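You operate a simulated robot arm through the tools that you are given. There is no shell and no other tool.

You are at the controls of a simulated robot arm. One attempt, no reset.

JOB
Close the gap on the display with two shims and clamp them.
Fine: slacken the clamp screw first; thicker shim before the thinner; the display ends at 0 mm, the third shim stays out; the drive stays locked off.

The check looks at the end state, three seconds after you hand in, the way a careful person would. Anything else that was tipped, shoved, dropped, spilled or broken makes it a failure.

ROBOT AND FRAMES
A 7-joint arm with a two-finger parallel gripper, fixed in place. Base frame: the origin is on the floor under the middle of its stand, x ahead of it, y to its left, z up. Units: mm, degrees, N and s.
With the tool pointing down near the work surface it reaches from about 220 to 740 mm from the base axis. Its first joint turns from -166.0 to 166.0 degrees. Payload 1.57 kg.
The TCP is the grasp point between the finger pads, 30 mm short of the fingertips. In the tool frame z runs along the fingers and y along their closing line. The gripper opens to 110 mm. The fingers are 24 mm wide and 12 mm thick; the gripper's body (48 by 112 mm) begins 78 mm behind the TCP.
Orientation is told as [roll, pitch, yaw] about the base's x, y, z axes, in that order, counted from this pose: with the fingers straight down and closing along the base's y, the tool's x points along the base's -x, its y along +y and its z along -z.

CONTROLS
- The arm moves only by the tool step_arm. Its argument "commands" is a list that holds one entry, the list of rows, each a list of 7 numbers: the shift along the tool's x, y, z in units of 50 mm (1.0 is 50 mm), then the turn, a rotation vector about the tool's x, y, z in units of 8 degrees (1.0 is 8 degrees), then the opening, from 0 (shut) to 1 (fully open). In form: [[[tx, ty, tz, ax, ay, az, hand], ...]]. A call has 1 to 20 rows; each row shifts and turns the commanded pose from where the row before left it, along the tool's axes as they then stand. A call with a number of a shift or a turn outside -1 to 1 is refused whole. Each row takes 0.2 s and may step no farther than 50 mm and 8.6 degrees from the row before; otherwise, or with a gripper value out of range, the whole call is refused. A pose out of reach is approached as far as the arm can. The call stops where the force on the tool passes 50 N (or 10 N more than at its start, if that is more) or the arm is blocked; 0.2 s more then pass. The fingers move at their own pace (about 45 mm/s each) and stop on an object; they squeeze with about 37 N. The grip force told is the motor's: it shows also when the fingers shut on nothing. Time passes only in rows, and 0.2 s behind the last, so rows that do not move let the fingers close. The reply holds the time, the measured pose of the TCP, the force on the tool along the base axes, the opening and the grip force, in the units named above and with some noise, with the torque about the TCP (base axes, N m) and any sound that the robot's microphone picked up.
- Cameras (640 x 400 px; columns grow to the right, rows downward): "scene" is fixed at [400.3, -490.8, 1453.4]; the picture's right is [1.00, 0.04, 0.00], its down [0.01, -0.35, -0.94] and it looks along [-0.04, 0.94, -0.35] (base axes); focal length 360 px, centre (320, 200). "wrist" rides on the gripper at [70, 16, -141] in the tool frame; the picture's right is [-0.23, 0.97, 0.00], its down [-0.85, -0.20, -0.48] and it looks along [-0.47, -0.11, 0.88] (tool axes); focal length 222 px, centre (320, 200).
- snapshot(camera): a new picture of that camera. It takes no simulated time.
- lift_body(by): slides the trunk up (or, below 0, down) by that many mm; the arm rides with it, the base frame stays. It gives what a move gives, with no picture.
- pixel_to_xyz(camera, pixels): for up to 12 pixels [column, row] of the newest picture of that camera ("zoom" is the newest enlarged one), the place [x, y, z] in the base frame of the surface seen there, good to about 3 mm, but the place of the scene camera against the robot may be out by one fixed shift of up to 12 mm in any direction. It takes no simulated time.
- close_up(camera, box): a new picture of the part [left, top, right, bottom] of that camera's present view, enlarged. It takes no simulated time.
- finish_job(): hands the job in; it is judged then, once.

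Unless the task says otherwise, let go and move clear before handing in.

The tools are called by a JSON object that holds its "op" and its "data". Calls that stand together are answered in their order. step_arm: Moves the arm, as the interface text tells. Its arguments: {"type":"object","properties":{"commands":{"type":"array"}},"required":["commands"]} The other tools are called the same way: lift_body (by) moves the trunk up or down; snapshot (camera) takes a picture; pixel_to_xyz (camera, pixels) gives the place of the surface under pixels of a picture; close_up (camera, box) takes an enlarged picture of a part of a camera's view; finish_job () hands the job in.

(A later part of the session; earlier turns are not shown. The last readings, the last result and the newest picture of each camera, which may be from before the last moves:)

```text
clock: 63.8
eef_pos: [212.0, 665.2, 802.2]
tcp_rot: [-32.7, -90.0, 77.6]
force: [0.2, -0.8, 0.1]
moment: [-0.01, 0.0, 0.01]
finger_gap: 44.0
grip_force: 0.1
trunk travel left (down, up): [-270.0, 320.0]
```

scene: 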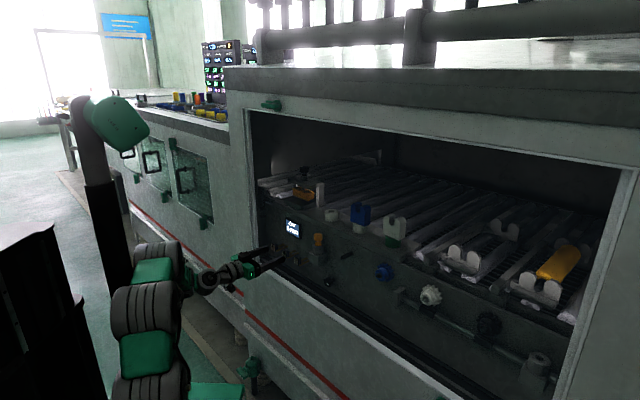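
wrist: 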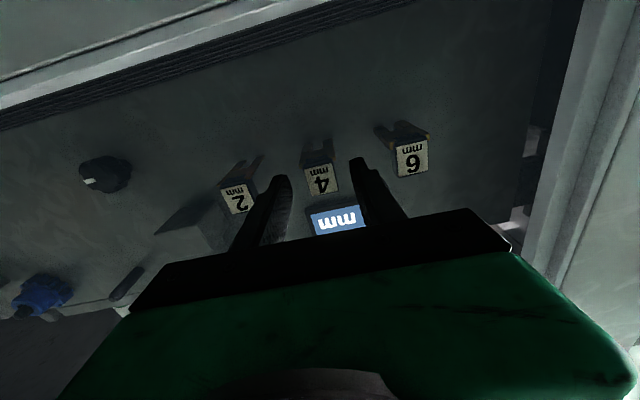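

The orientation is now square (azimuth 44.9°, pitch -90.0°) with TCP s≈-320.5. I'll close and read the contact forces.

{"op": "step_arm", "data": {"commands": [[[0, 0, 0.03, 0, 0, 0, 0.3], [0, 0, 0, 0, 0, 0, 0.15], [0, 0, 0, 0, 0, 0, 0], [0, 0, 0, 0, 0, 0, 0], [0, 0, 0, 0, 0, 0, 0], [0, 0, 0, 0, 0, 0, 0]]]}}

{"op": "close_up", "data": {"camera": "wrist", "box": [260, 100, 400, 240]}}

```text
clock: 65.2
eef_pos: [214.0, 665.6, 802.7]
tcp_rot: [13.9, -90.0, 30.9]
force: [3.3, -2.5, -0.9]
moment: [0.08, -0.06, -0.03]
finger_gap: 23.5
grip_force: 35.5
trunk travel left (down, up): [-270.0, 320.0]
```

```text
2.86 times, centred on (330, 170) of wrist
```

zoom: 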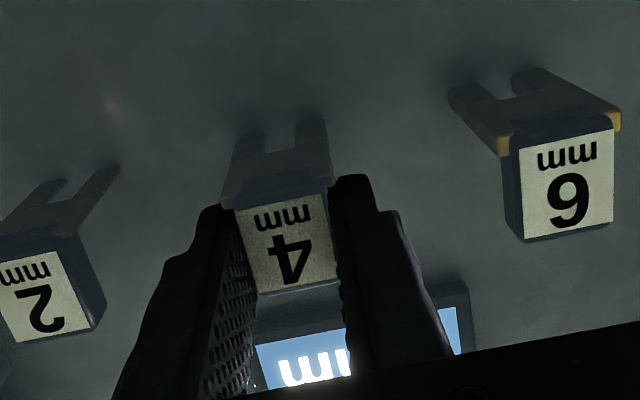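

Contact moments are now near zero and the side force is about 4 N, which is much better aligned. I'll try a gentle pull.

{"op": "step_arm", "data": {"commands": [[[0, -0.01, -0.04, 0, 0, 0, 0], [0, 0, -0.04, 0, 0, 0, 0], [0, 0, -0.04, 0, 0, 0, 0]]]}}

{"op": "close_up", "data": {"camera": "wrist", "box": [260, 100, 400, 240]}}

{"op": "close_up", "data": {"camera": "scene", "box": [260, 230, 340, 280]}}

```text
clock: 66.0
eef_pos: [210.7, 663.2, 803.0]
tcp_rot: [46.0, -89.9, -1.1]
force: [20.2, 16.3, 2.4]
moment: [0.0, -0.1, -0.01]
finger_gap: 23.5
grip_force: 35.8
trunk travel left (down, up): [-270.0, 320.0]
```

```text
2.86 times, centred on (330, 170) of wrist
```

zoom: 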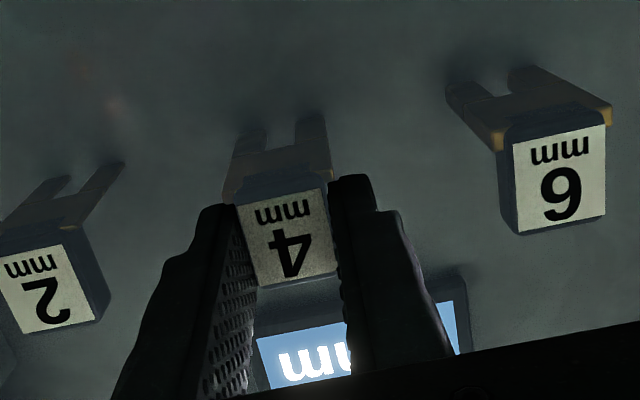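

```text
8.00 times, centred on (300, 255) of scene
```

zoom: 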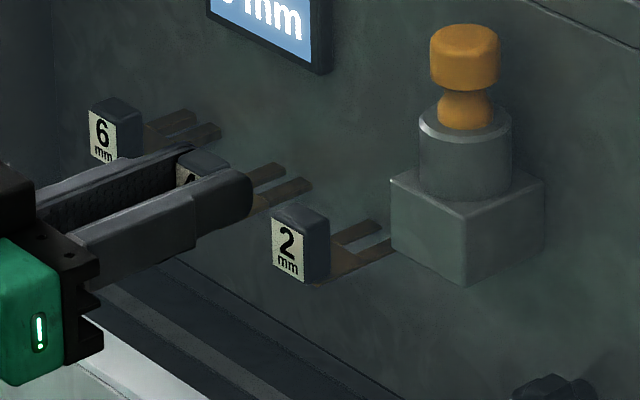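

The force is 26 N straight along the pull and the shim still hasn't moved, so something holds it. I'll look closely at where the prongs meet the panel.

{"op": "close_up", "data": {"camera": "wrist", "box": [285, 125, 345, 165]}}

{"op": "close_up", "data": {"camera": "wrist", "box": [360, 115, 420, 155]}}

{"op": "close_up", "data": {"camera": "scene", "box": [274, 238, 302, 256]}}

{"op": "close_up", "data": {"camera": "scene", "box": [292, 244, 316, 260]}}

```text
10.00 times, centred on (315, 145) of wrist
```

zoom: 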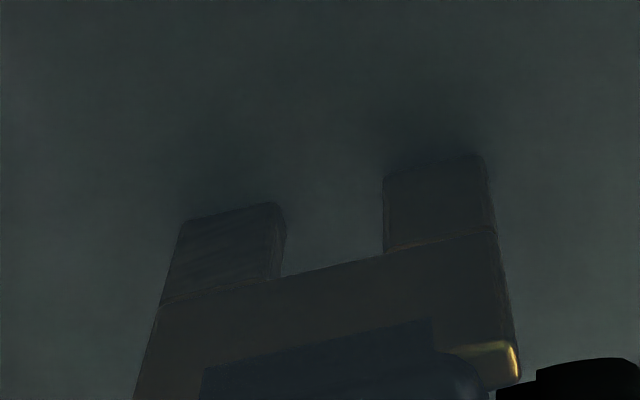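

```text
10.00 times, centred on (390, 135) of wrist
```

zoom: 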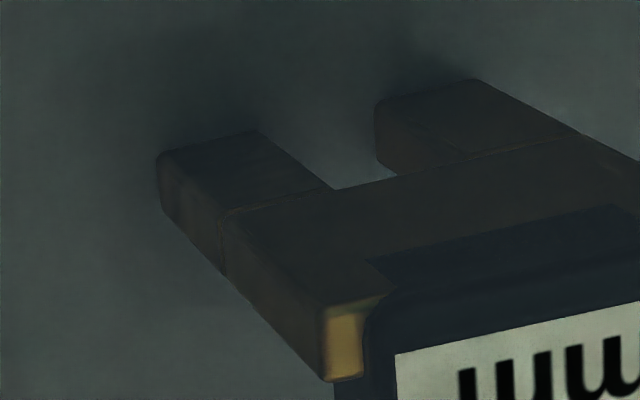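

```text
16.00 times, centred on (288, 247) of scene
```

zoom: 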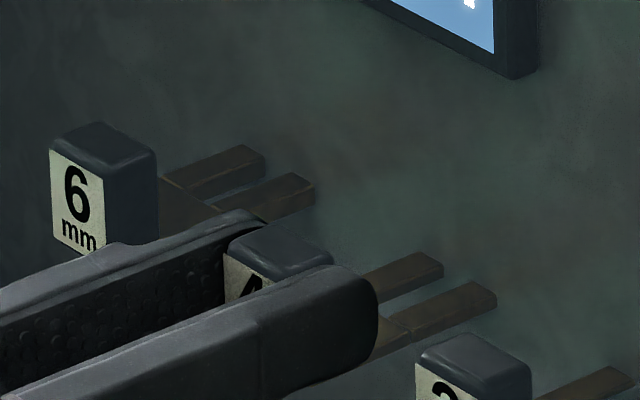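

```text
16.00 times, centred on (304, 252) of scene
```

zoom: 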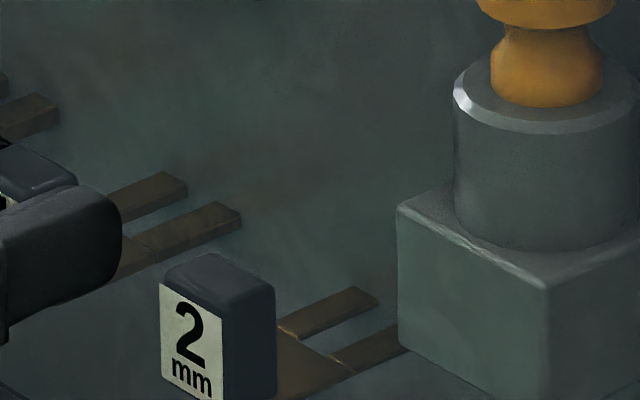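

The prong tips just meet the panel face with no visible hook or slot, so it may be a magnet or a lift-off catch. I'll relax the pull and test a small lift to feel which direction is free.

{"op": "step_arm", "data": {"commands": [[[0, 0, 0.06, 0, 0, 0, 0], [0, 0, 0, 0, 0, 0, 0], [-0.05, 0, 0, 0, 0, 0, 0], [0, 0, 0, 0, 0, 0, 0]]]}}

{"op": "close_up", "data": {"camera": "wrist", "box": [260, 100, 400, 240]}}

```text
clock: 67.0
eef_pos: [210.3, 663.5, 802.4]
tcp_rot: [-33.3, -89.7, 78.2]
force: [0.1, -12.4, -10.2]
moment: [0.44, -0.35, -0.18]
finger_gap: 23.4
grip_force: 35.7
trunk travel left (down, up): [-270.0, 320.0]
```

```text
2.86 times, centred on (330, 170) of wrist
```

zoom: 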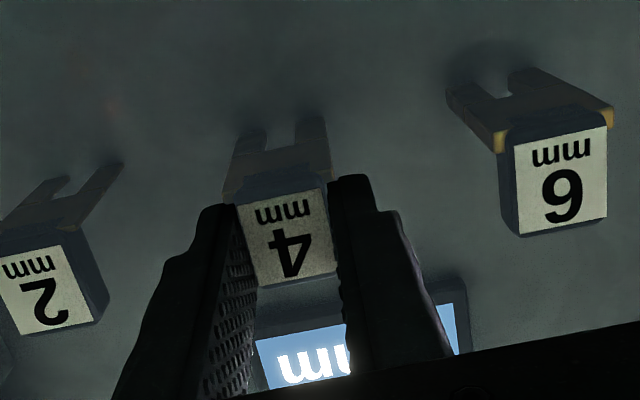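

The lift met 10 N without moving, so the shim is held stiffly in that direction too. I'll try a slightly larger lift combined with a light outward pull, staying within grip friction, to see whether it peels off.

{"op": "step_arm", "data": {"commands": [[[-0.06, 0, -0.02, 0, 0, 0, 0], [-0.06, 0, -0.02, 0, 0, 0, 0], [0, 0, 0, 0, 0, 0, 0]]]}}

{"op": "close_up", "data": {"camera": "wrist", "box": [260, 100, 400, 240]}}

{"op": "close_up", "data": {"camera": "scene", "box": [274, 238, 302, 256]}}

```text
clock: 67.8
eef_pos: [210.6, 662.4, 806.8]
tcp_rot: [-28.9, -89.5, 73.8]
force: [4.8, -4.9, -26.9]
moment: [-0.35, 0.46, -0.04]
finger_gap: 24.1
grip_force: 35.8
trunk travel left (down, up): [-270.0, 320.0]
```

```text
2.86 times, centred on (330, 170) of wrist
```

zoom: 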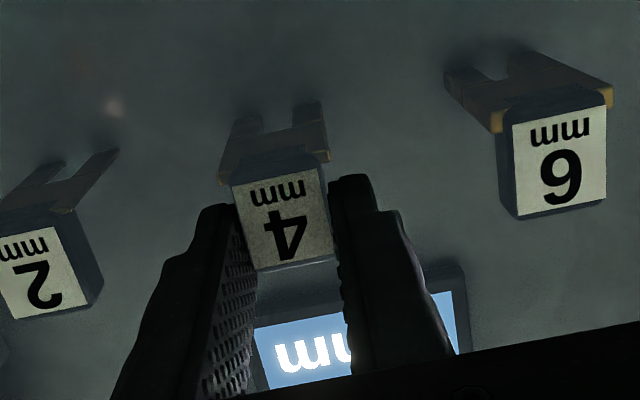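

```text
16.00 times, centred on (288, 247) of scene
```

zoom: 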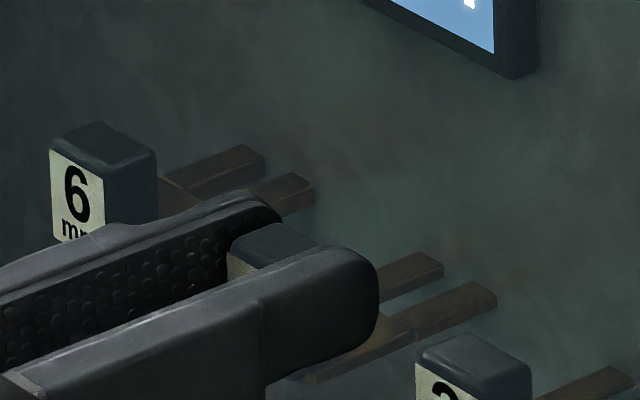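

The fingers slid at about 27 N, which is the friction limit of this grip, so I can't overpower the hold and need to remove any side load or find another grip. I'll re-centre on the handle and re-grip to test for jamming.

{"op": "step_arm", "data": {"commands": [[[0, 0, 0, 0, 0, 0, 0.25], [0, 0, 0, 0, 0, 0, 0.35], [0.09, 0, 0.06, 0, 0, 0, 0.35], [0, 0, 0.04, 0, 0, 0, 0.35], [0, 0, 0, 0, 0, 0, 0.35]]]}}

{"op": "close_up", "data": {"camera": "wrist", "box": [260, 100, 400, 240]}}

{"op": "pixel_to_xyz", "data": {"camera": "zoom", "pixels": [[290, 240], [262, 245], [318, 235], [280, 205], [300, 280], [250, 140], [310, 125], [240, 200], [325, 180], [290, 165]]}}

```text
clock: 69.0
eef_pos: [214.4, 666.0, 807.0]
tcp_rot: [143.6, -90.0, -98.8]
force: [0.2, 0.1, -0.2]
moment: [0.01, -0.03, 0.0]
finger_gap: 38.4
grip_force: 0.0
trunk travel left (down, up): [-270.0, 320.0]
```

```text
2.86 times, centred on (330, 170) of wrist
```

zoom: 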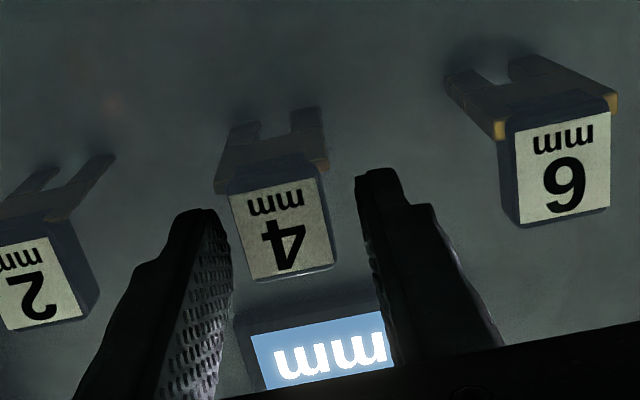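

```text
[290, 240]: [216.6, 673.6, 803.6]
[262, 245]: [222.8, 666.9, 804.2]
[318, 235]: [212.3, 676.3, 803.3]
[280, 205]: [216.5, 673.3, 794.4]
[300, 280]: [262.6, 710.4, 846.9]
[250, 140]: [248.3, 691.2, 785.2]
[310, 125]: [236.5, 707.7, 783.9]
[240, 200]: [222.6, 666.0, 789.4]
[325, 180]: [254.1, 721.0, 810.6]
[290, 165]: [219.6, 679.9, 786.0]
```

Shim 4 is still in its place. I'll lower 4 mm to the mid-handle height, close gently and read forces.

{"op": "step_arm", "data": {"commands": [[[0.08, 0, 0, 0, 0, 0, 0.35], [0, 0, 0, 0, 0, 0, 0.35], [0, 0, 0, 0, 0, 0, 0.2], [0, 0, 0, 0, 0, 0, 0], [0, 0, 0, 0, 0, 0, 0], [0, 0, 0, 0, 0, 0, 0]]]}}

{"op": "step_arm", "data": {"commands": [[[0, 0, -0.02, 0.2, 0, 0, 0], [0, 0, -0.02, -0.2, 0, 0, 0], [0, 0, -0.02, -0.2, 0, 0, 0], [0, 0, 0, 0.2, 0, 0, 0]]]}}

{"op": "close_up", "data": {"camera": "wrist", "box": [260, 100, 400, 240]}}

```text
clock: 70.4
eef_pos: [213.0, 666.0, 803.8]
tcp_rot: [-28.2, -90.1, 73.1]
force: [1.8, -1.9, -1.1]
moment: [0.06, -0.03, -0.01]
finger_gap: 23.5
grip_force: 36.3
trunk travel left (down, up): [-270.0, 320.0]
```

```text
clock: 71.4
eef_pos: [212.3, 664.9, 803.1]
tcp_rot: [31.8, -90.0, 13.0]
force: [9.0, 6.5, -0.6]
moment: [-0.16, 0.11, 0.21]
finger_gap: 23.5
grip_force: 36.3
trunk travel left (down, up): [-270.0, 320.0]
```

```text
2.86 times, centred on (330, 170) of wrist
```

zoom: 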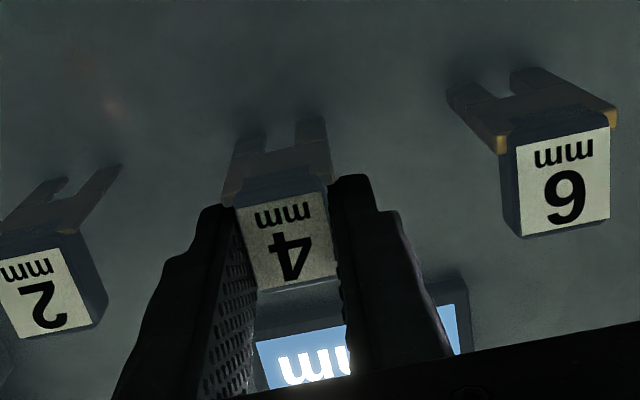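

The pull force is 11 N with no jam signs in the side loads. Pushing sideways engages the handle positively instead of relying on friction, so I'll apply a gradual lateral push while watching for breakaway; neighbours are 70 mm away.

{"op": "step_arm", "data": {"commands": [[[0, -0.04, 0, 0, 0, 0, 0], [0, -0.04, 0, 0, 0, 0, 0], [0, 0, 0, 0, 0, 0, 0]]]}}

{"op": "close_up", "data": {"camera": "wrist", "box": [260, 100, 400, 240]}}

```text
clock: 72.2
eef_pos: [211.9, 663.9, 803.0]
tcp_rot: [81.8, -89.8, -36.6]
force: [1.3, 31.0, 3.4]
moment: [-0.36, 0.31, 0.23]
finger_gap: 23.4
grip_force: 35.9
trunk travel left (down, up): [-270.0, 320.0]
```

```text
2.86 times, centred on (330, 170) of wrist
```

zoom: 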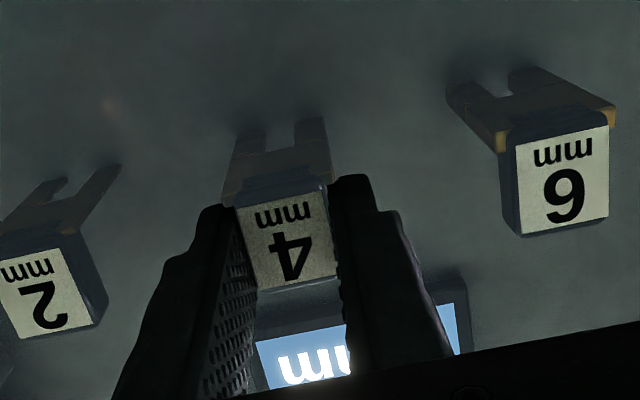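

It's still rigid at about 31 N combined. I'll add a bit more lateral force, staying under the 50 N limit.

{"op": "step_arm", "data": {"commands": [[[0, -0.03, 0, 0, 0, 0, 0], [0, -0.03, 0, 0, 0, 0, 0], [0, 0, 0, 0, 0, 0, 0]]]}}

{"op": "close_up", "data": {"camera": "wrist", "box": [260, 100, 400, 240]}}

```text
clock: 73.0
eef_pos: [212.5, 663.7, 802.3]
tcp_rot: [93.3, -89.7, -47.7]
force: [-14.2, 24.6, -3.9]
moment: [-0.71, 0.14, 0.21]
finger_gap: 23.5
grip_force: 35.6
trunk travel left (down, up): [-270.0, 320.0]
stopped in row 3: the force on the tool passed its limit at 51 N (the readings are from after the stop); the commanded pose is now the measured one
```

```text
2.86 times, centred on (330, 170) of wrist
```

zoom: 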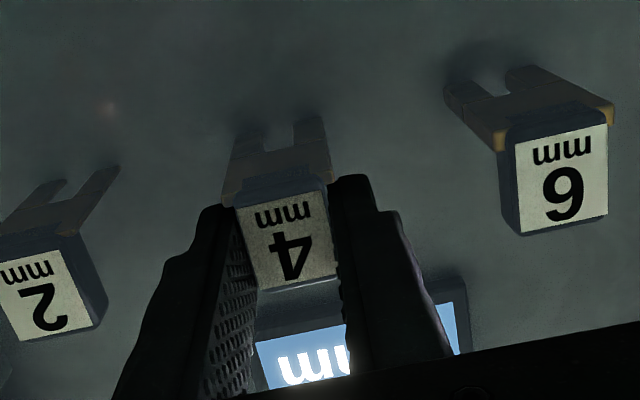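

The push reached 51 N with no movement, so the shim is rigid sideways and vertically. That suits prongs seated in a close slot, where even small side loads jam the pull. I'll release, regrip neutrally, and dither slightly while pulling.

{"op": "step_arm", "data": {"commands": [[[0, 0, 0, 0, 0, 0, 0.25], [0, 0, 0, 0, 0, 0, 0.3], [0, 0, 0, 0, 0, 0, 0.3]]]}}

{"op": "close_up", "data": {"camera": "wrist", "box": [280, 120, 340, 160]}}

{"op": "pixel_to_xyz", "data": {"camera": "zoom", "pixels": [[220, 240], [240, 220], [440, 190], [460, 175], [330, 260], [180, 330], [480, 260], [340, 120], [300, 200], [230, 215], [450, 165], [520, 200]]}}

```text
clock: 73.8
eef_pos: [216.2, 660.2, 803.9]
tcp_rot: [116.7, -89.8, -71.5]
force: [-0.3, 1.1, 1.4]
moment: [-0.01, 0.03, 0.0]
finger_gap: 34.1
grip_force: 0.9
trunk travel left (down, up): [-270.0, 320.0]
```

```text
10.00 times, centred on (310, 140) of wrist
```

zoom: 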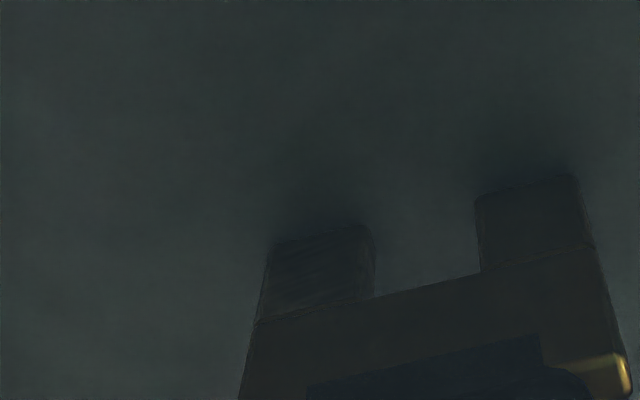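

```text
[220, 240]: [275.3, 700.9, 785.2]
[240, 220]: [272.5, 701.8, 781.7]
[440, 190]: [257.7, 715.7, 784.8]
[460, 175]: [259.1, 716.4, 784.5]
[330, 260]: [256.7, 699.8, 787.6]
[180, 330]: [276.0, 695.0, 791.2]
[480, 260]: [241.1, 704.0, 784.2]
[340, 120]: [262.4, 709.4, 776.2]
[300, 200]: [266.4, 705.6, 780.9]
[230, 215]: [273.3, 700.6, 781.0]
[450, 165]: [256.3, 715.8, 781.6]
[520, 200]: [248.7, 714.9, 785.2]
```

I'll re-centre (5.5 mm in +y), close again and read the neutral forces.

{"op": "step_arm", "data": {"commands": [[[0.02, 0.11, 0.06, 0, 0, 0, 0.35], [0, 0, 0, 0, 0, 0, 0.35], [0, 0, 0, 0, 0, 0, 0.2], [0, 0, 0, 0, 0, 0, 0], [0, 0, 0, 0, 0, 0, 0], [0, 0, 0, 0, 0, 0, 0]]]}}

```text
clock: 75.2
eef_pos: [214.1, 667.8, 803.2]
tcp_rot: [113.5, -89.7, -68.3]
force: [2.7, -1.4, 0.6]
moment: [-0.18, -0.26, -0.12]
finger_gap: 23.5
grip_force: 35.9
trunk travel left (down, up): [-270.0, 320.0]
```

Residual loads are small: 3 N lateral, a roll moment of -0.3 and a yaw moment of -0.12 N·m. I'll trim these before pulling.

{"op": "step_arm", "data": {"commands": [[[0, -0.01, 0, 0.03, 0, -0.05, 0], [0, 0, 0, 0, 0, 0, 0]]]}}

```text
clock: 75.8
eef_pos: [215.4, 666.7, 804.1]
tcp_rot: [-143.6, -89.8, -171.3]
force: [3.6, 0.2, 0.6]
moment: [0.09, 0.21, 0.02]
finger_gap: 23.6
grip_force: 35.5
trunk travel left (down, up): [-270.0, 320.0]
```

Loads are nearly neutral now. I'll pull slowly with tiny lateral and yaw dithers and see whether it creeps out.

{"op": "step_arm", "data": {"commands": [[[0, -0.02, -0.03, 0, 0, 0, 0], [0, 0.02, -0.02, 0.1, 0, 0, 0], [0, -0.02, -0.01, -0.2, 0, 0, 0], [0, 0.02, -0.01, 0.2, 0, 0, 0], [0.02, 0, -0.01, -0.1, 0, 0, 0], [-0.04, 0, 0, 0, 0, 0, 0], [0.04, 0, 0, 0, 0, 0, 0], [-0.02, 0, 0, 0, 0, 0, 0]]]}}

{"op": "close_up", "data": {"camera": "wrist", "box": [260, 100, 400, 240]}}

{"op": "close_up", "data": {"camera": "scene", "box": [274, 238, 302, 256]}}

```text
clock: 77.6
eef_pos: [211.5, 665.4, 803.5]
tcp_rot: [-127.0, -89.8, 171.9]
force: [12.0, 18.0, 5.2]
moment: [0.47, -0.41, 0.01]
finger_gap: 23.4
grip_force: 35.1
trunk travel left (down, up): [-270.0, 320.0]
```

```text
2.86 times, centred on (330, 170) of wrist
```

zoom: 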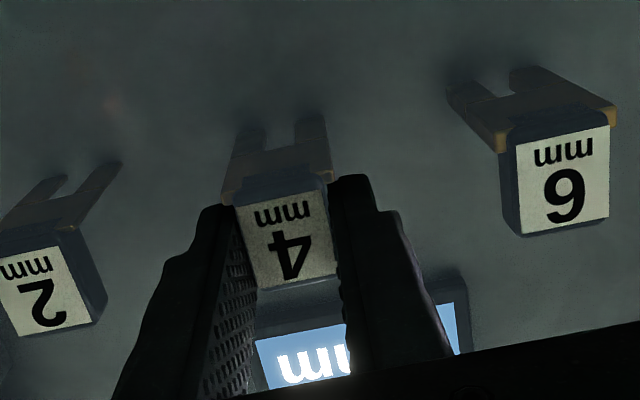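

```text
16.00 times, centred on (288, 247) of scene
```

zoom: 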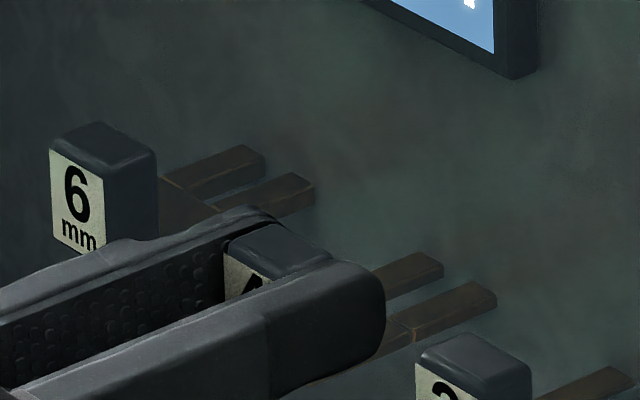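

Still no creep with 21 N of pull. So far I've only used the fingertip part of the fingers, since the TCP was 13 mm short of the handle's centre. I'll move in so the TCP (the real pad area) is at the handle centre and grip there.

{"op": "step_arm", "data": {"commands": [[[0, 0, 0.05, 0, 0, 0, 0.2], [0, 0, 0, 0, 0, 0, 0.35], [0, 0, 0, 0, 0, 0, 0.35], [0, 0, 0.12, 0, 0, 0, 0.35], [0, 0, 0.12, 0, 0, 0, 0.35], [0, 0, 0, 0, 0, 0, 0.35]]]}}

{"op": "close_up", "data": {"camera": "wrist", "box": [260, 100, 400, 240]}}

{"op": "close_up", "data": {"camera": "scene", "box": [260, 230, 340, 280]}}

```text
clock: 79.0
eef_pos: [222.4, 674.3, 803.0]
tcp_rot: [-136.5, -89.7, -178.5]
force: [0.1, 0.1, 0.5]
moment: [0.0, 0.03, -0.01]
finger_gap: 38.4
grip_force: 0.0
trunk travel left (down, up): [-270.0, 320.0]
```

```text
2.86 times, centred on (330, 170) of wrist
```

zoom: 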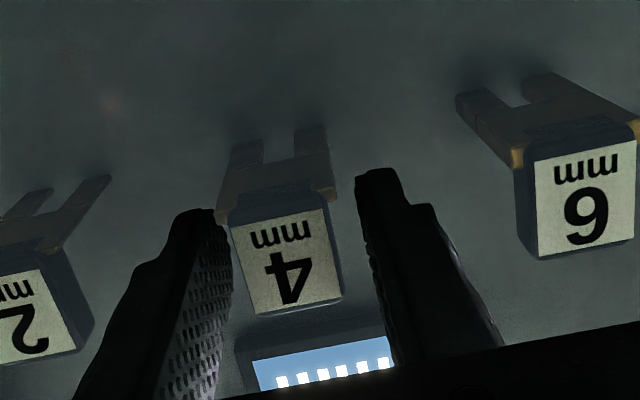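

```text
8.00 times, centred on (300, 255) of scene
```

zoom: 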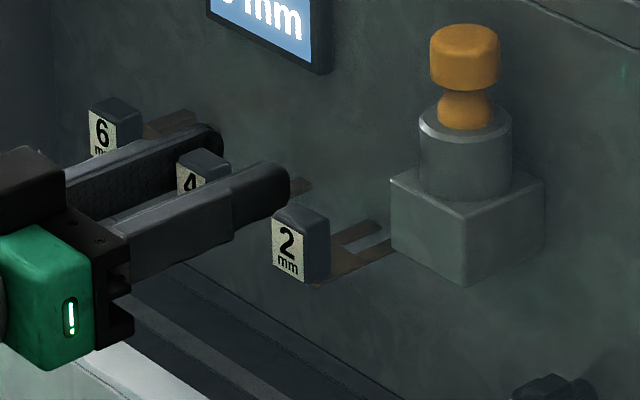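

The TCP is at u≈634, s≈-319.5, right at the handle centre. I'll close and test the pull.

{"op": "step_arm", "data": {"commands": [[[0, 0, 0, 0, 0, 0, 0.2], [0, 0, 0, 0, 0, 0, 0], [0, 0, 0, 0, 0, 0, 0], [0, 0, 0, 0, 0, 0, 0], [0, 0, 0, 0, 0, 0, 0]]]}}

{"op": "step_arm", "data": {"commands": [[[0, 0, -0.04, 0, 0, 0, 0], [0, 0, -0.04, 0, 0, 0, 0], [0, 0, -0.04, 0, 0, 0, 0]]]}}

{"op": "close_up", "data": {"camera": "scene", "box": [274, 238, 302, 256]}}

{"op": "close_up", "data": {"camera": "wrist", "box": [260, 100, 400, 240]}}

```text
clock: 80.2
eef_pos: [221.4, 672.9, 804.4]
tcp_rot: [-139.8, -90.0, -175.3]
force: [3.2, 2.2, 0.5]
moment: [0.15, 0.02, -0.01]
finger_gap: 23.5
grip_force: 35.5
trunk travel left (down, up): [-270.0, 320.0]
```

```text
clock: 81.0
eef_pos: [218.3, 670.9, 803.8]
tcp_rot: [-140.3, -89.9, -174.8]
force: [16.4, 20.5, 2.0]
moment: [0.07, 0.01, 0.01]
finger_gap: 23.9
grip_force: 35.4
trunk travel left (down, up): [-270.0, 320.0]
```

```text
16.00 times, centred on (288, 247) of scene
```

zoom: 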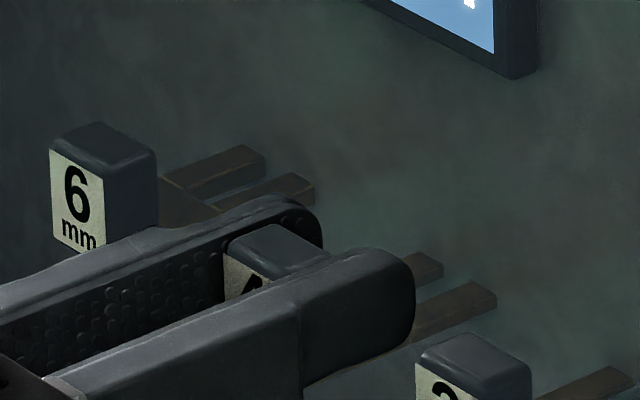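

```text
2.86 times, centred on (330, 170) of wrist
```

zoom: 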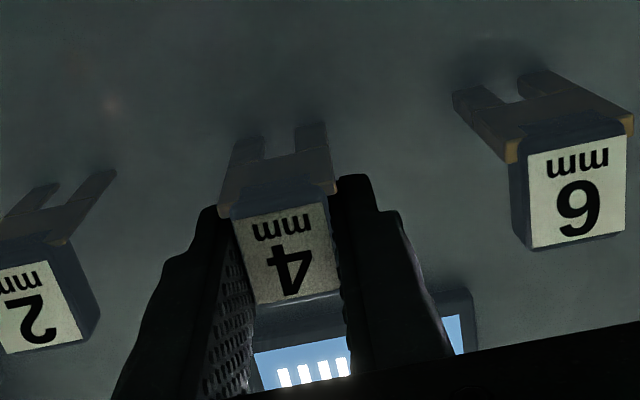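

At 26 N the pads slide again with the shim unmoved, even gripping at the TCP. Before trying anything stronger I'll release, back off, and look at the surrounding panel hardware again, including the black pointer knob and the prong ends, to understand how the shims are held.

{"op": "step_arm", "data": {"commands": [[[0, 0, 0.05, 0, 0, 0, 0.2], [0, 0, 0, 0, 0, 0, 0.35], [0, 0, 0, 0, 0, 0, 0.35], [0, 0, -0.4, 0, 0, 0, 0.35], [0, 0, -0.5, 0, 0, 0, 0.35], [0, 0, -0.4, 0, 0, 0, 0.35], [0, 0, 0, 0, 0, 0, 0.35]]]}}

{"op": "snapshot", "data": {"camera": "wrist"}}

{"op": "close_up", "data": {"camera": "wrist", "box": [60, 100, 280, 300]}}

{"op": "close_up", "data": {"camera": "scene", "box": [300, 225, 400, 300]}}

```text
clock: 82.6
eef_pos: [178.2, 624.3, 801.5]
tcp_rot: [-94.3, -89.6, 138.7]
force: [0.2, 0.0, -0.6]
moment: [-0.01, 0.0, 0.0]
finger_gap: 38.7
grip_force: 0.1
trunk travel left (down, up): [-270.0, 320.0]
```

```text
taken
```

wrist: 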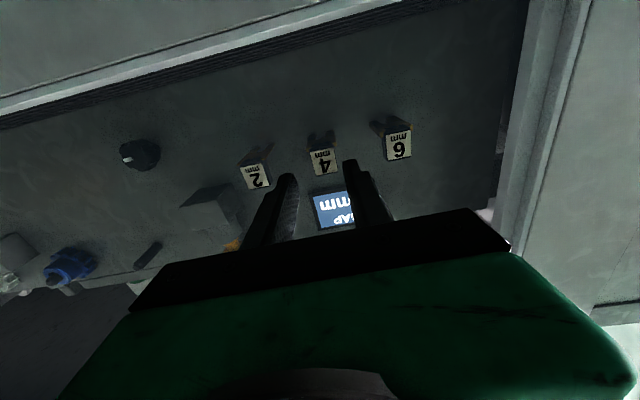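

```text
2.00 times, centred on (170, 200) of wrist
```

zoom: 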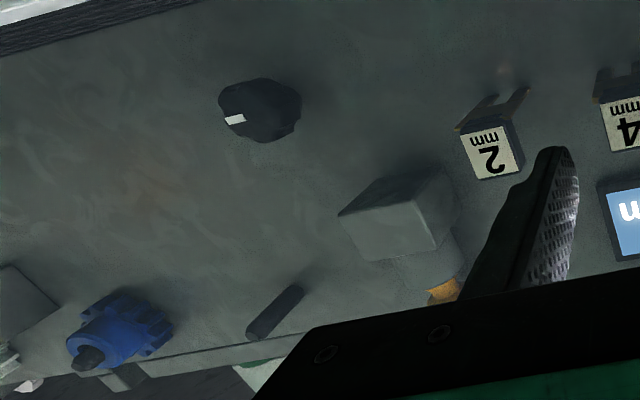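

```text
5.33 times, centred on (350, 262) of scene
```

zoom: 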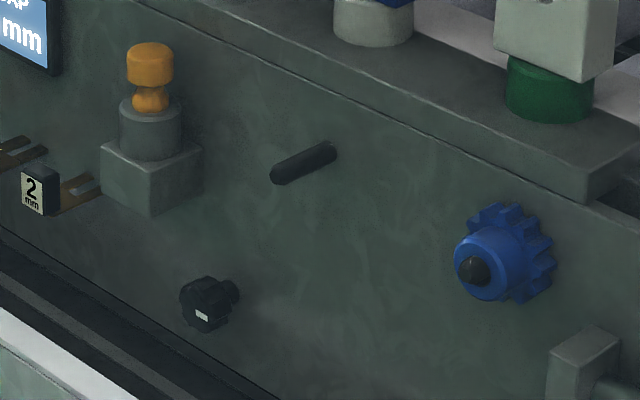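

The panel's black lobed knob (zoom (205,305)) looks like the fixture's knob. The shims' rigid hold could mean a clamp on the panel is still tight, so I need to identify which screw is "the clamp". I'll inspect the panel knob, the plunger and their surroundings for labels.

{"op": "close_up", "data": {"camera": "scene", "box": [318, 268, 350, 296]}}

{"op": "close_up", "data": {"camera": "wrist", "box": [100, 120, 180, 190]}}

{"op": "close_up", "data": {"camera": "scene", "box": [308, 226, 348, 270]}}

{"op": "pixel_to_xyz", "data": {"camera": "scene", "pixels": [[328, 280], [330, 283], [323, 280], [334, 277], [318, 255], [318, 245], [318, 233], [352, 257], [380, 272], [335, 290]]}}

```text
14.29 times, centred on (334, 282) of scene
```

zoom: 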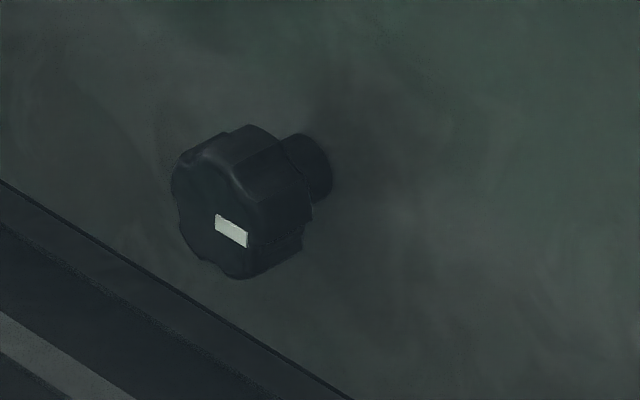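

```text
5.71 times, centred on (140, 155) of wrist
```

zoom: 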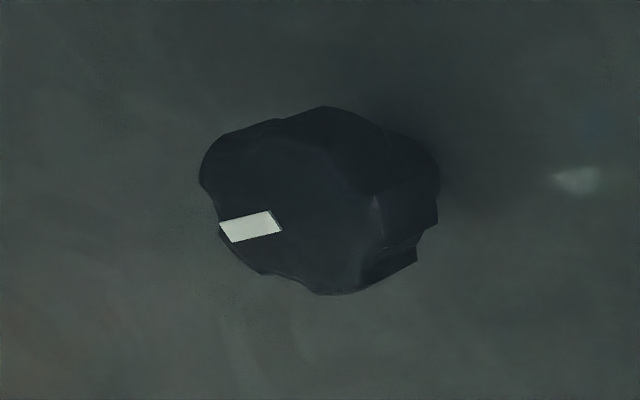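

```text
9.09 times, centred on (328, 248) of scene
```

zoom: 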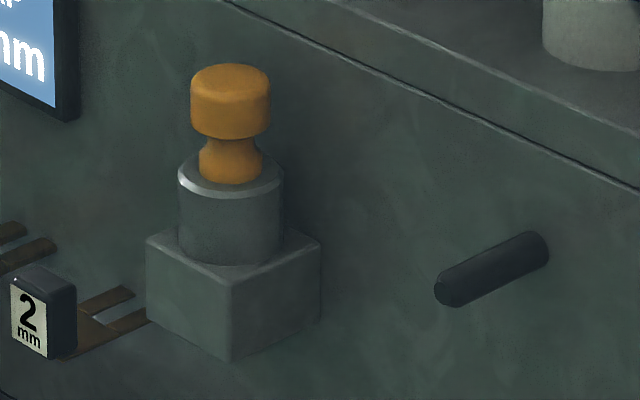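

```text
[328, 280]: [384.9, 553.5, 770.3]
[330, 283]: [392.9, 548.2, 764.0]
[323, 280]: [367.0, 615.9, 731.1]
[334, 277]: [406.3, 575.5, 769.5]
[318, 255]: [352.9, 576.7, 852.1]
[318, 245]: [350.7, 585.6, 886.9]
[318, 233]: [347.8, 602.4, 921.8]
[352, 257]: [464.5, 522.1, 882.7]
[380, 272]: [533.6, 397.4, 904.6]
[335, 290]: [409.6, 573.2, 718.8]
```

The original slot height works out at about 6 mm from my first measurements, which matches the display, so the portal knob I slackened is the clamp screw. The shims are then likely in snug panel slots, and pulling 17 mm above the prong line is self-jamming. I'll instead grip the plate edges in line with the prongs, with the fingers lower (z≈794).

{"op": "step_arm", "data": {"commands": [[[0.1, 0.08, 0.2, 0, 0, 0, 0.36], [0.05, 0, 0.2, 0, 0, 0, 0.36], [0, 0, 0, 0, 0, 0, 0.36]]]}}

{"op": "close_up", "data": {"camera": "wrist", "box": [260, 100, 400, 240]}}

{"op": "pixel_to_xyz", "data": {"camera": "zoom", "pixels": [[285, 190], [235, 150], [325, 135], [280, 145], [255, 110], [310, 100], [245, 135], [320, 120]]}}

```text
clock: 83.4
eef_pos: [184.0, 643.3, 796.6]
tcp_rot: [-139.7, -89.8, -175.3]
force: [-1.3, 0.8, -0.1]
moment: [0.01, 0.03, -0.03]
finger_gap: 39.6
grip_force: 0.1
trunk travel left (down, up): [-270.0, 320.0]
```

```text
2.86 times, centred on (330, 170) of wrist
```

zoom: 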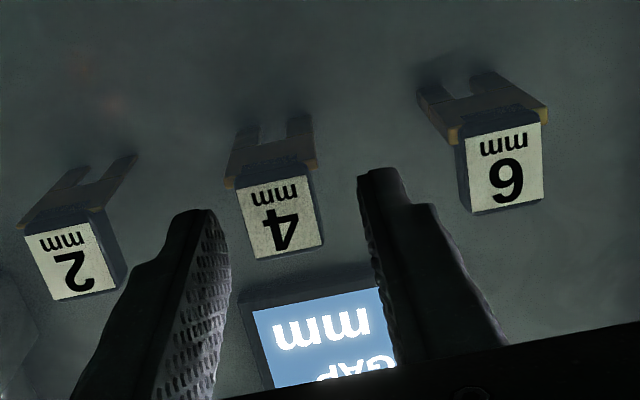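

```text
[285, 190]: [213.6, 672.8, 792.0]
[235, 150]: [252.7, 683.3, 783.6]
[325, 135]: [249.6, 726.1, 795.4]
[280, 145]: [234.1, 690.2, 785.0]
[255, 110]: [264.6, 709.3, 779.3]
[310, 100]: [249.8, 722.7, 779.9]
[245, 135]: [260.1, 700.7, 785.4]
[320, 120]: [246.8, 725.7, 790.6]
```

The label is 5 mm to -y and 43 mm ahead, consistent with s≈-319.9. I'll align and advance to u≈624 at z≈794, straddling the plate edges.

{"op": "step_arm", "data": {"commands": [[[0.05, -0.1, 0, 0, 0, 0, 0.36], [0, 0, 0.25, 0, 0, 0, 0.36], [0, 0, 0.25, 0, 0, 0, 0.36], [0, 0, 0.26, 0, 0, 0, 0.36], [0, 0, 0, 0, 0, 0, 0.36]]]}}

{"op": "close_up", "data": {"camera": "wrist", "box": [260, 100, 400, 240]}}

{"op": "close_up", "data": {"camera": "scene", "box": [274, 238, 302, 256]}}

```text
clock: 84.6
eef_pos: [214.4, 666.4, 792.6]
tcp_rot: [-130.6, -89.8, 175.4]
force: [-0.3, 0.3, -0.3]
moment: [0.03, 0.0, -0.01]
finger_gap: 39.7
grip_force: 0.1
trunk travel left (down, up): [-270.0, 320.0]
```

```text
2.86 times, centred on (330, 170) of wrist
```

zoom: 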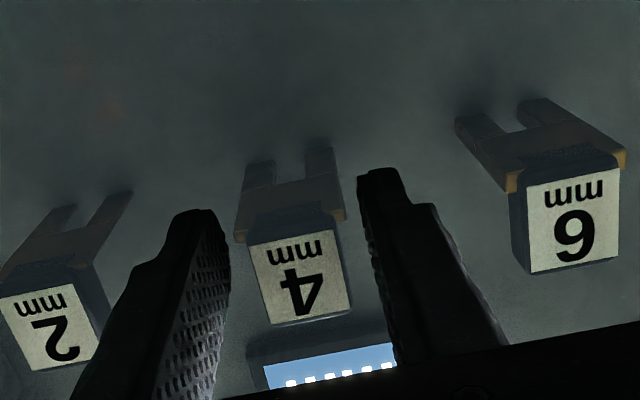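

```text
16.00 times, centred on (288, 247) of scene
```

zoom: 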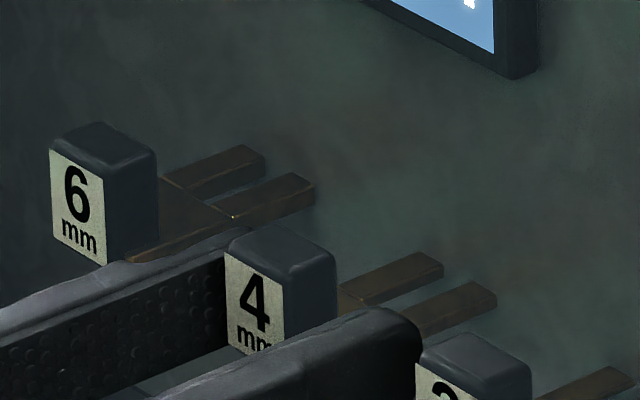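

The fingers flank the plate and the lower handle at u≈623, z≈793. I'll close on the plate edges.

{"op": "step_arm", "data": {"commands": [[[0, 0, 0, 0, 0, 0, 0.3], [0, 0, 0, 0, 0, 0, 0.15], [0, 0, 0, 0, 0, 0, 0], [0, 0, 0, 0, 0, 0, 0], [0, 0, 0, 0, 0, 0, 0]]]}}

{"op": "close_up", "data": {"camera": "wrist", "box": [260, 100, 400, 240]}}

```text
clock: 85.8
eef_pos: [214.8, 665.9, 794.1]
tcp_rot: [-143.0, -89.8, -171.9]
force: [-4.0, 8.5, 1.4]
moment: [0.01, 0.15, 0.16]
finger_gap: 29.4
grip_force: 39.2
trunk travel left (down, up): [-270.0, 320.0]
```

```text
2.86 times, centred on (330, 170) of wrist
```

zoom: 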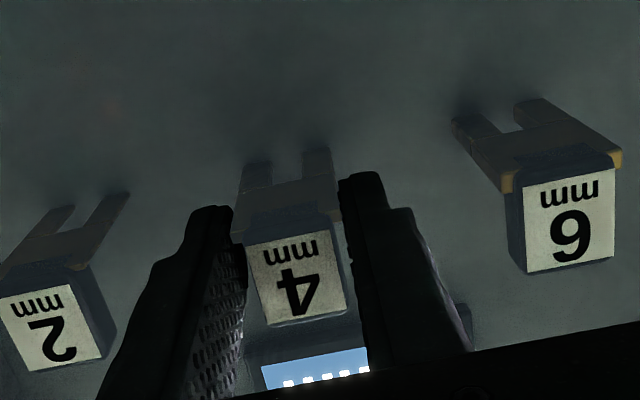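

The plate edges are gripped at 29.4 mm. There's an 8.8 N lateral load and a small yaw moment, so I'll trim those and then pull gently.

{"op": "step_arm", "data": {"commands": [[[0, 0.027, 0, -0.04, 0, 0, 0], [0, 0, 0, 0, 0, 0, 0]]]}}

{"op": "step_arm", "data": {"commands": [[[0, 0, -0.03, 0, 0, 0, 0], [0, 0, -0.03, 0, 0, 0, 0], [0, 0, -0.03, 0, 0, 0, 0]]]}}

{"op": "close_up", "data": {"camera": "wrist", "box": [260, 100, 400, 240]}}

{"op": "close_up", "data": {"camera": "scene", "box": [274, 238, 302, 256]}}

```text
clock: 86.4
eef_pos: [213.9, 666.7, 793.0]
tcp_rot: [-126.2, -89.7, 171.4]
force: [-1.9, 4.3, 0.4]
moment: [0.16, -0.07, -0.35]
finger_gap: 29.2
grip_force: 39.0
trunk travel left (down, up): [-270.0, 320.0]
```

```text
clock: 87.2
eef_pos: [212.0, 663.8, 793.2]
tcp_rot: [-131.9, -90.0, 177.1]
force: [16.5, 22.9, 1.9]
moment: [0.22, -0.08, -0.24]
finger_gap: 29.5
grip_force: 38.3
trunk travel left (down, up): [-270.0, 320.0]
```

```text
2.86 times, centred on (330, 170) of wrist
```

zoom: 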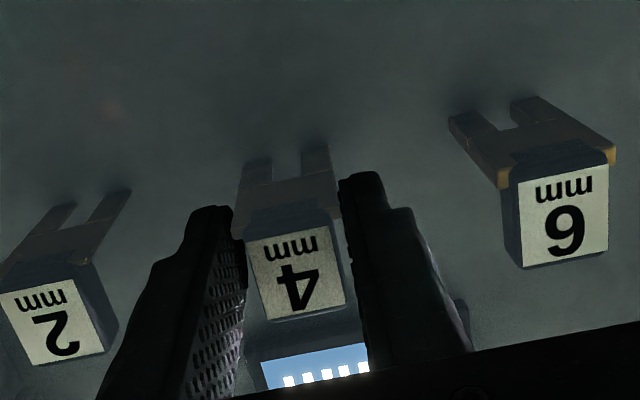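

```text
16.00 times, centred on (288, 247) of scene
```

zoom: 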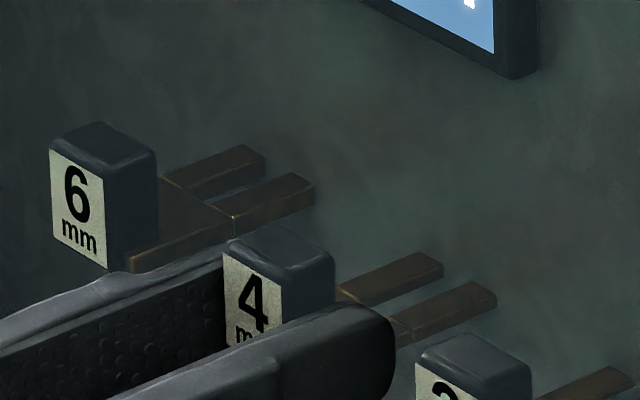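

28 N exactly in line with the prongs still doesn't move it (prong ends unchanged at (443,262) and (497,293)), so it isn't a jam; outward travel looks blocked. "The third shim stays out" may mean the forks slide inward. I'll make a gentle inward push test of about 10 N while gripping.

{"op": "step_arm", "data": {"commands": [[[0, 0, 0.03, 0, 0, 0, 0], [0, 0, 0.03, 0, 0, 0, 0], [0, 0, 0.03, 0, 0, 0, 0], [0, 0, 0.02, 0, 0, 0, 0]]]}}

{"op": "close_up", "data": {"camera": "scene", "box": [274, 238, 302, 256]}}

```text
clock: 88.2
eef_pos: [212.5, 666.0, 793.7]
tcp_rot: [-113.2, -89.7, 158.5]
force: [-13.2, -24.4, 0.8]
moment: [-0.19, 0.02, -0.68]
finger_gap: 29.3
grip_force: 39.0
trunk travel left (down, up): [-270.0, 320.0]
```

```text
16.00 times, centred on (288, 247) of scene
```

zoom: 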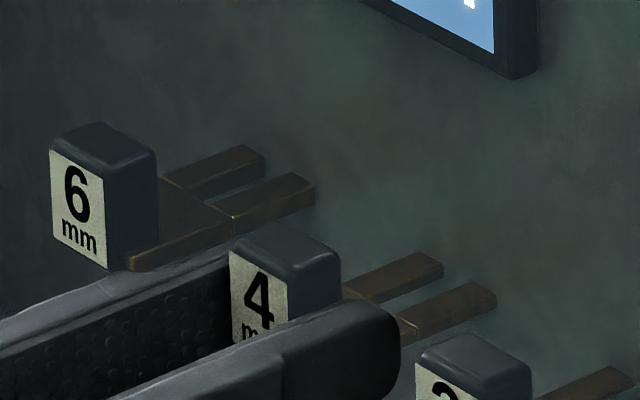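

The inward force reached 27 N and the handle appears to have shifted a little (label '4' from (252,300) to (260,305)). I'll take the same zoom box as my very first picture to compare exactly.

{"op": "close_up", "data": {"camera": "scene", "box": [276, 236, 316, 261]}}

{"op": "close_up", "data": {"camera": "wrist", "box": [260, 100, 400, 240]}}

```text
16.00 times, centred on (296, 248) of scene
```

zoom: 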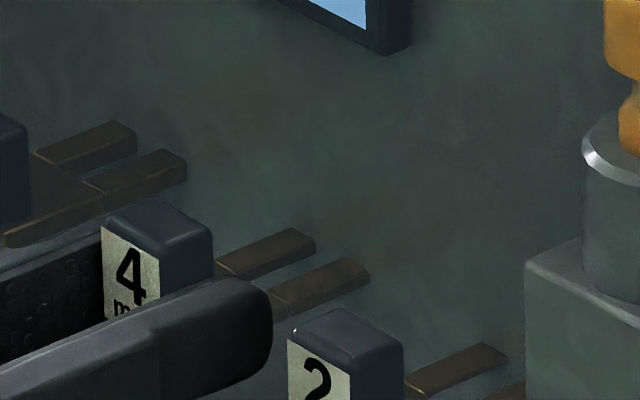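

```text
2.86 times, centred on (330, 170) of wrist
```

zoom: 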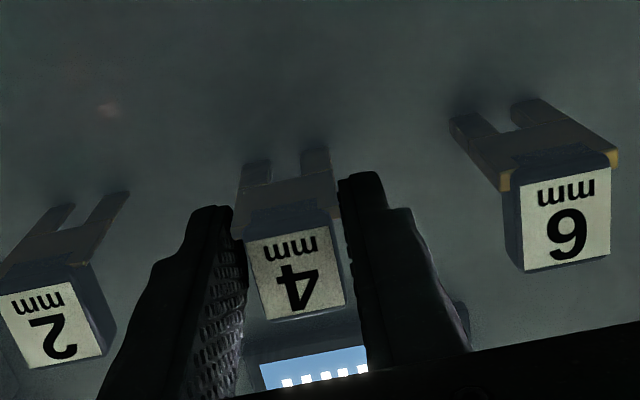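

Compared with the original frame, the handle has moved inward only about 1 mm under 27 N. I'll hold still briefly to see whether it keeps creeping or just springs, watching the same zoom.

{"op": "step_arm", "data": {"commands": [[[0, 0, 0, 0, 0, 0, 0], [0, 0, 0, 0, 0, 0, 0], [0, 0, 0, 0, 0, 0, 0], [0, 0, 0, 0, 0, 0, 0], [0, 0, 0, 0, 0, 0, 0]]]}}

{"op": "close_up", "data": {"camera": "scene", "box": [276, 236, 316, 261]}}

```text
clock: 89.4
eef_pos: [214.8, 667.6, 793.9]
tcp_rot: [-133.7, -89.9, 178.9]
force: [-0.7, -6.3, -6.1]
moment: [-0.06, 0.14, -0.08]
finger_gap: 29.1
grip_force: 39.5
trunk travel left (down, up): [-270.0, 320.0]
```

```text
16.00 times, centred on (296, 248) of scene
```

zoom: 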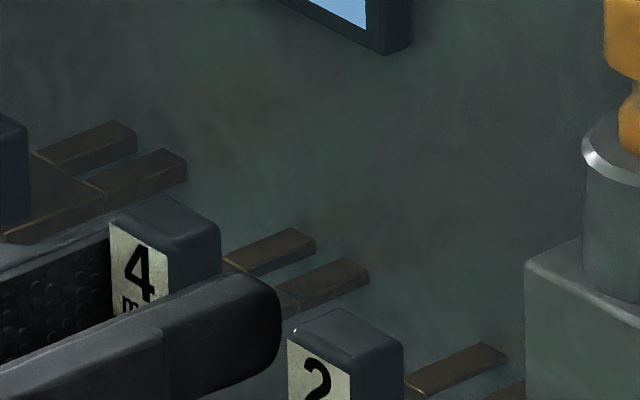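

The handle has now moved inward by about 4 mm and the push force relaxed to 5 N, while the prong ends stay at the panel surface. So the forks slide into the panel, and "stays out" means not pushed in. I'll release, back off, and push shim 4 in with closed fingertips on its label.

{"op": "step_arm", "data": {"commands": [[[0, 0, 0, 0, 0, 0, 0.2], [0, 0, 0, 0, 0, 0, 0.36], [0, 0, 0, 0, 0, 0, 0.36], [0, 0, -0.4, 0, 0, 0, 0.36], [0, 0, -0.4, 0, 0, 0, 0.36], [0, 0, 0, 0, 0, 0, 0.1], [0, 0, 0, 0, 0, 0, 0], [0, 0, 0, 0, 0, 0, 0]]]}}

{"op": "snapshot", "data": {"camera": "wrist"}}

{"op": "close_up", "data": {"camera": "scene", "box": [276, 236, 316, 261]}}

{"op": "close_up", "data": {"camera": "scene", "box": [280, 212, 304, 242]}}

```text
clock: 91.2
eef_pos: [186.4, 639.1, 793.5]
tcp_rot: [-137.8, -89.8, -177.0]
force: [-0.8, 0.0, -0.1]
moment: [-0.06, 0.0, 0.05]
finger_gap: 0.0
grip_force: 16.4
trunk travel left (down, up): [-270.0, 320.0]
```

```text
taken
```

wrist: 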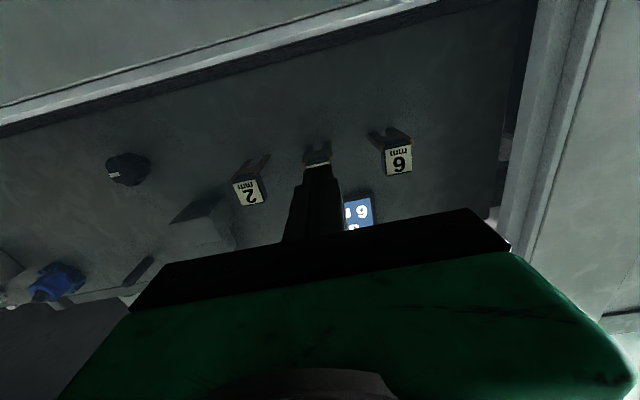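

```text
16.00 times, centred on (296, 248) of scene
```

zoom: 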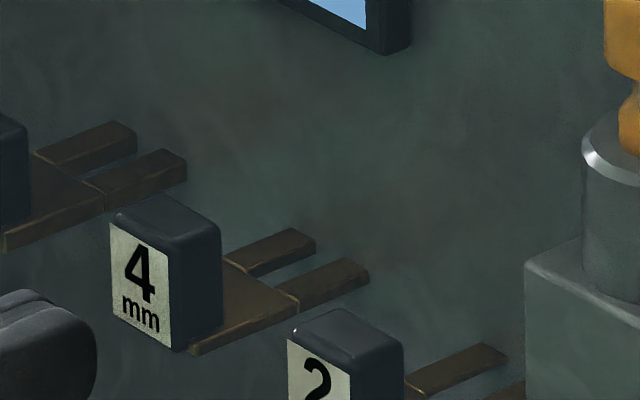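

```text
13.33 times, centred on (292, 227) of scene
```

zoom: 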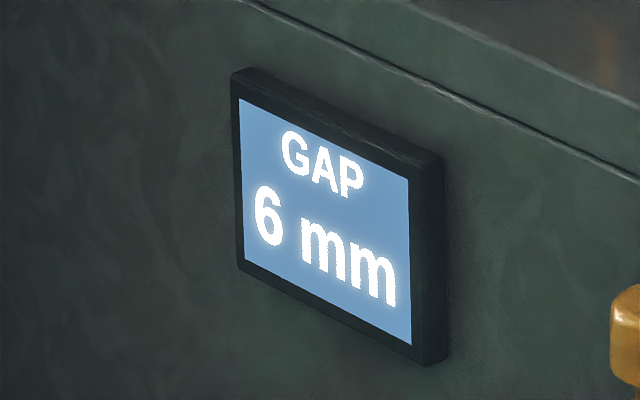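

Shim 4 stayed where I left it, about 4 mm further in, and the display still reads 6 mm, as expected for a partial push. The closed fingertips are aligned at s≈-320; I'll approach and push slowly.

{"op": "step_arm", "data": {"commands": [[[-0.06, 0, 0.15, 0, 0, 0, 0], [0, 0, 0.15, 0, 0, 0, 0], [0, 0, 0.05, 0, 0, 0, 0], [0, 0, 0.04, 0, 0, 0, 0], [0, 0, 0.04, 0, 0, 0, 0], [0, 0, 0.04, 0, 0, 0, 0], [0, 0, 0.04, 0, 0, 0, 0]]]}}

{"op": "close_up", "data": {"camera": "scene", "box": [276, 236, 316, 261]}}

```text
clock: 92.8
eef_pos: [202.3, 654.0, 795.9]
tcp_rot: [-114.9, -89.8, 160.4]
force: [-22.9, -30.0, -4.1]
moment: [-0.46, -0.14, -0.21]
finger_gap: 0.0
grip_force: 21.4
trunk travel left (down, up): [-270.0, 320.0]
```

```text
16.00 times, centred on (296, 248) of scene
```

zoom: 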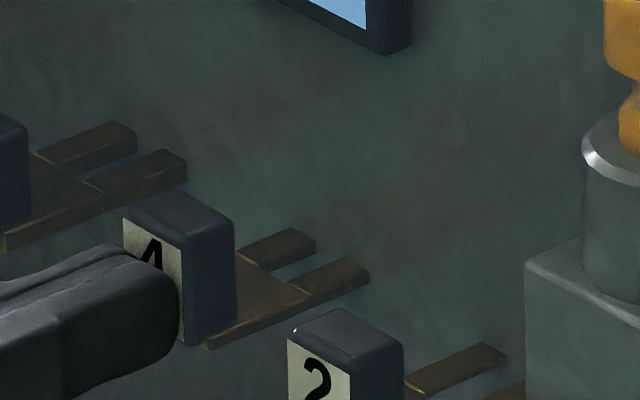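

The shim is moving in (label edge from 110 to 123, about 4 mm more) with a 37 N push. I'll continue more slowly to keep the force below the limit.

{"op": "step_arm", "data": {"commands": [[[0, 0, 0, 0, 0, 0, 0], [0, 0, 0.02, 0, 0, 0, 0], [0, 0, 0.02, 0, 0, 0, 0], [0, 0, 0.02, 0, 0, 0, 0], [0, 0, 0.02, 0, 0, 0, 0], [0, 0, 0.02, 0, 0, 0, 0], [0, 0, 0.02, 0, 0, 0, 0], [0, 0, 0.02, 0, 0, 0, 0], [0, 0, 0.02, 0, 0, 0, 0], [0, 0, 0.02, 0, 0, 0, 0], [0, 0, 0.02, 0, 0, 0, 0]]]}}

{"op": "close_up", "data": {"camera": "scene", "box": [276, 236, 316, 261]}}

```text
clock: 95.2
eef_pos: [211.7, 663.3, 796.3]
tcp_rot: [-124.0, -89.8, 169.2]
force: [-20.3, -26.9, -14.9]
moment: [-0.5, 0.26, -0.15]
finger_gap: 0.0
grip_force: 21.2
trunk travel left (down, up): [-270.0, 320.0]
```

```text
16.00 times, centred on (296, 248) of scene
```

zoom: 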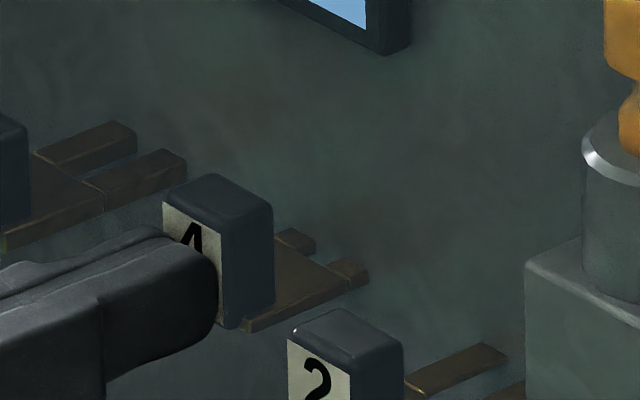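

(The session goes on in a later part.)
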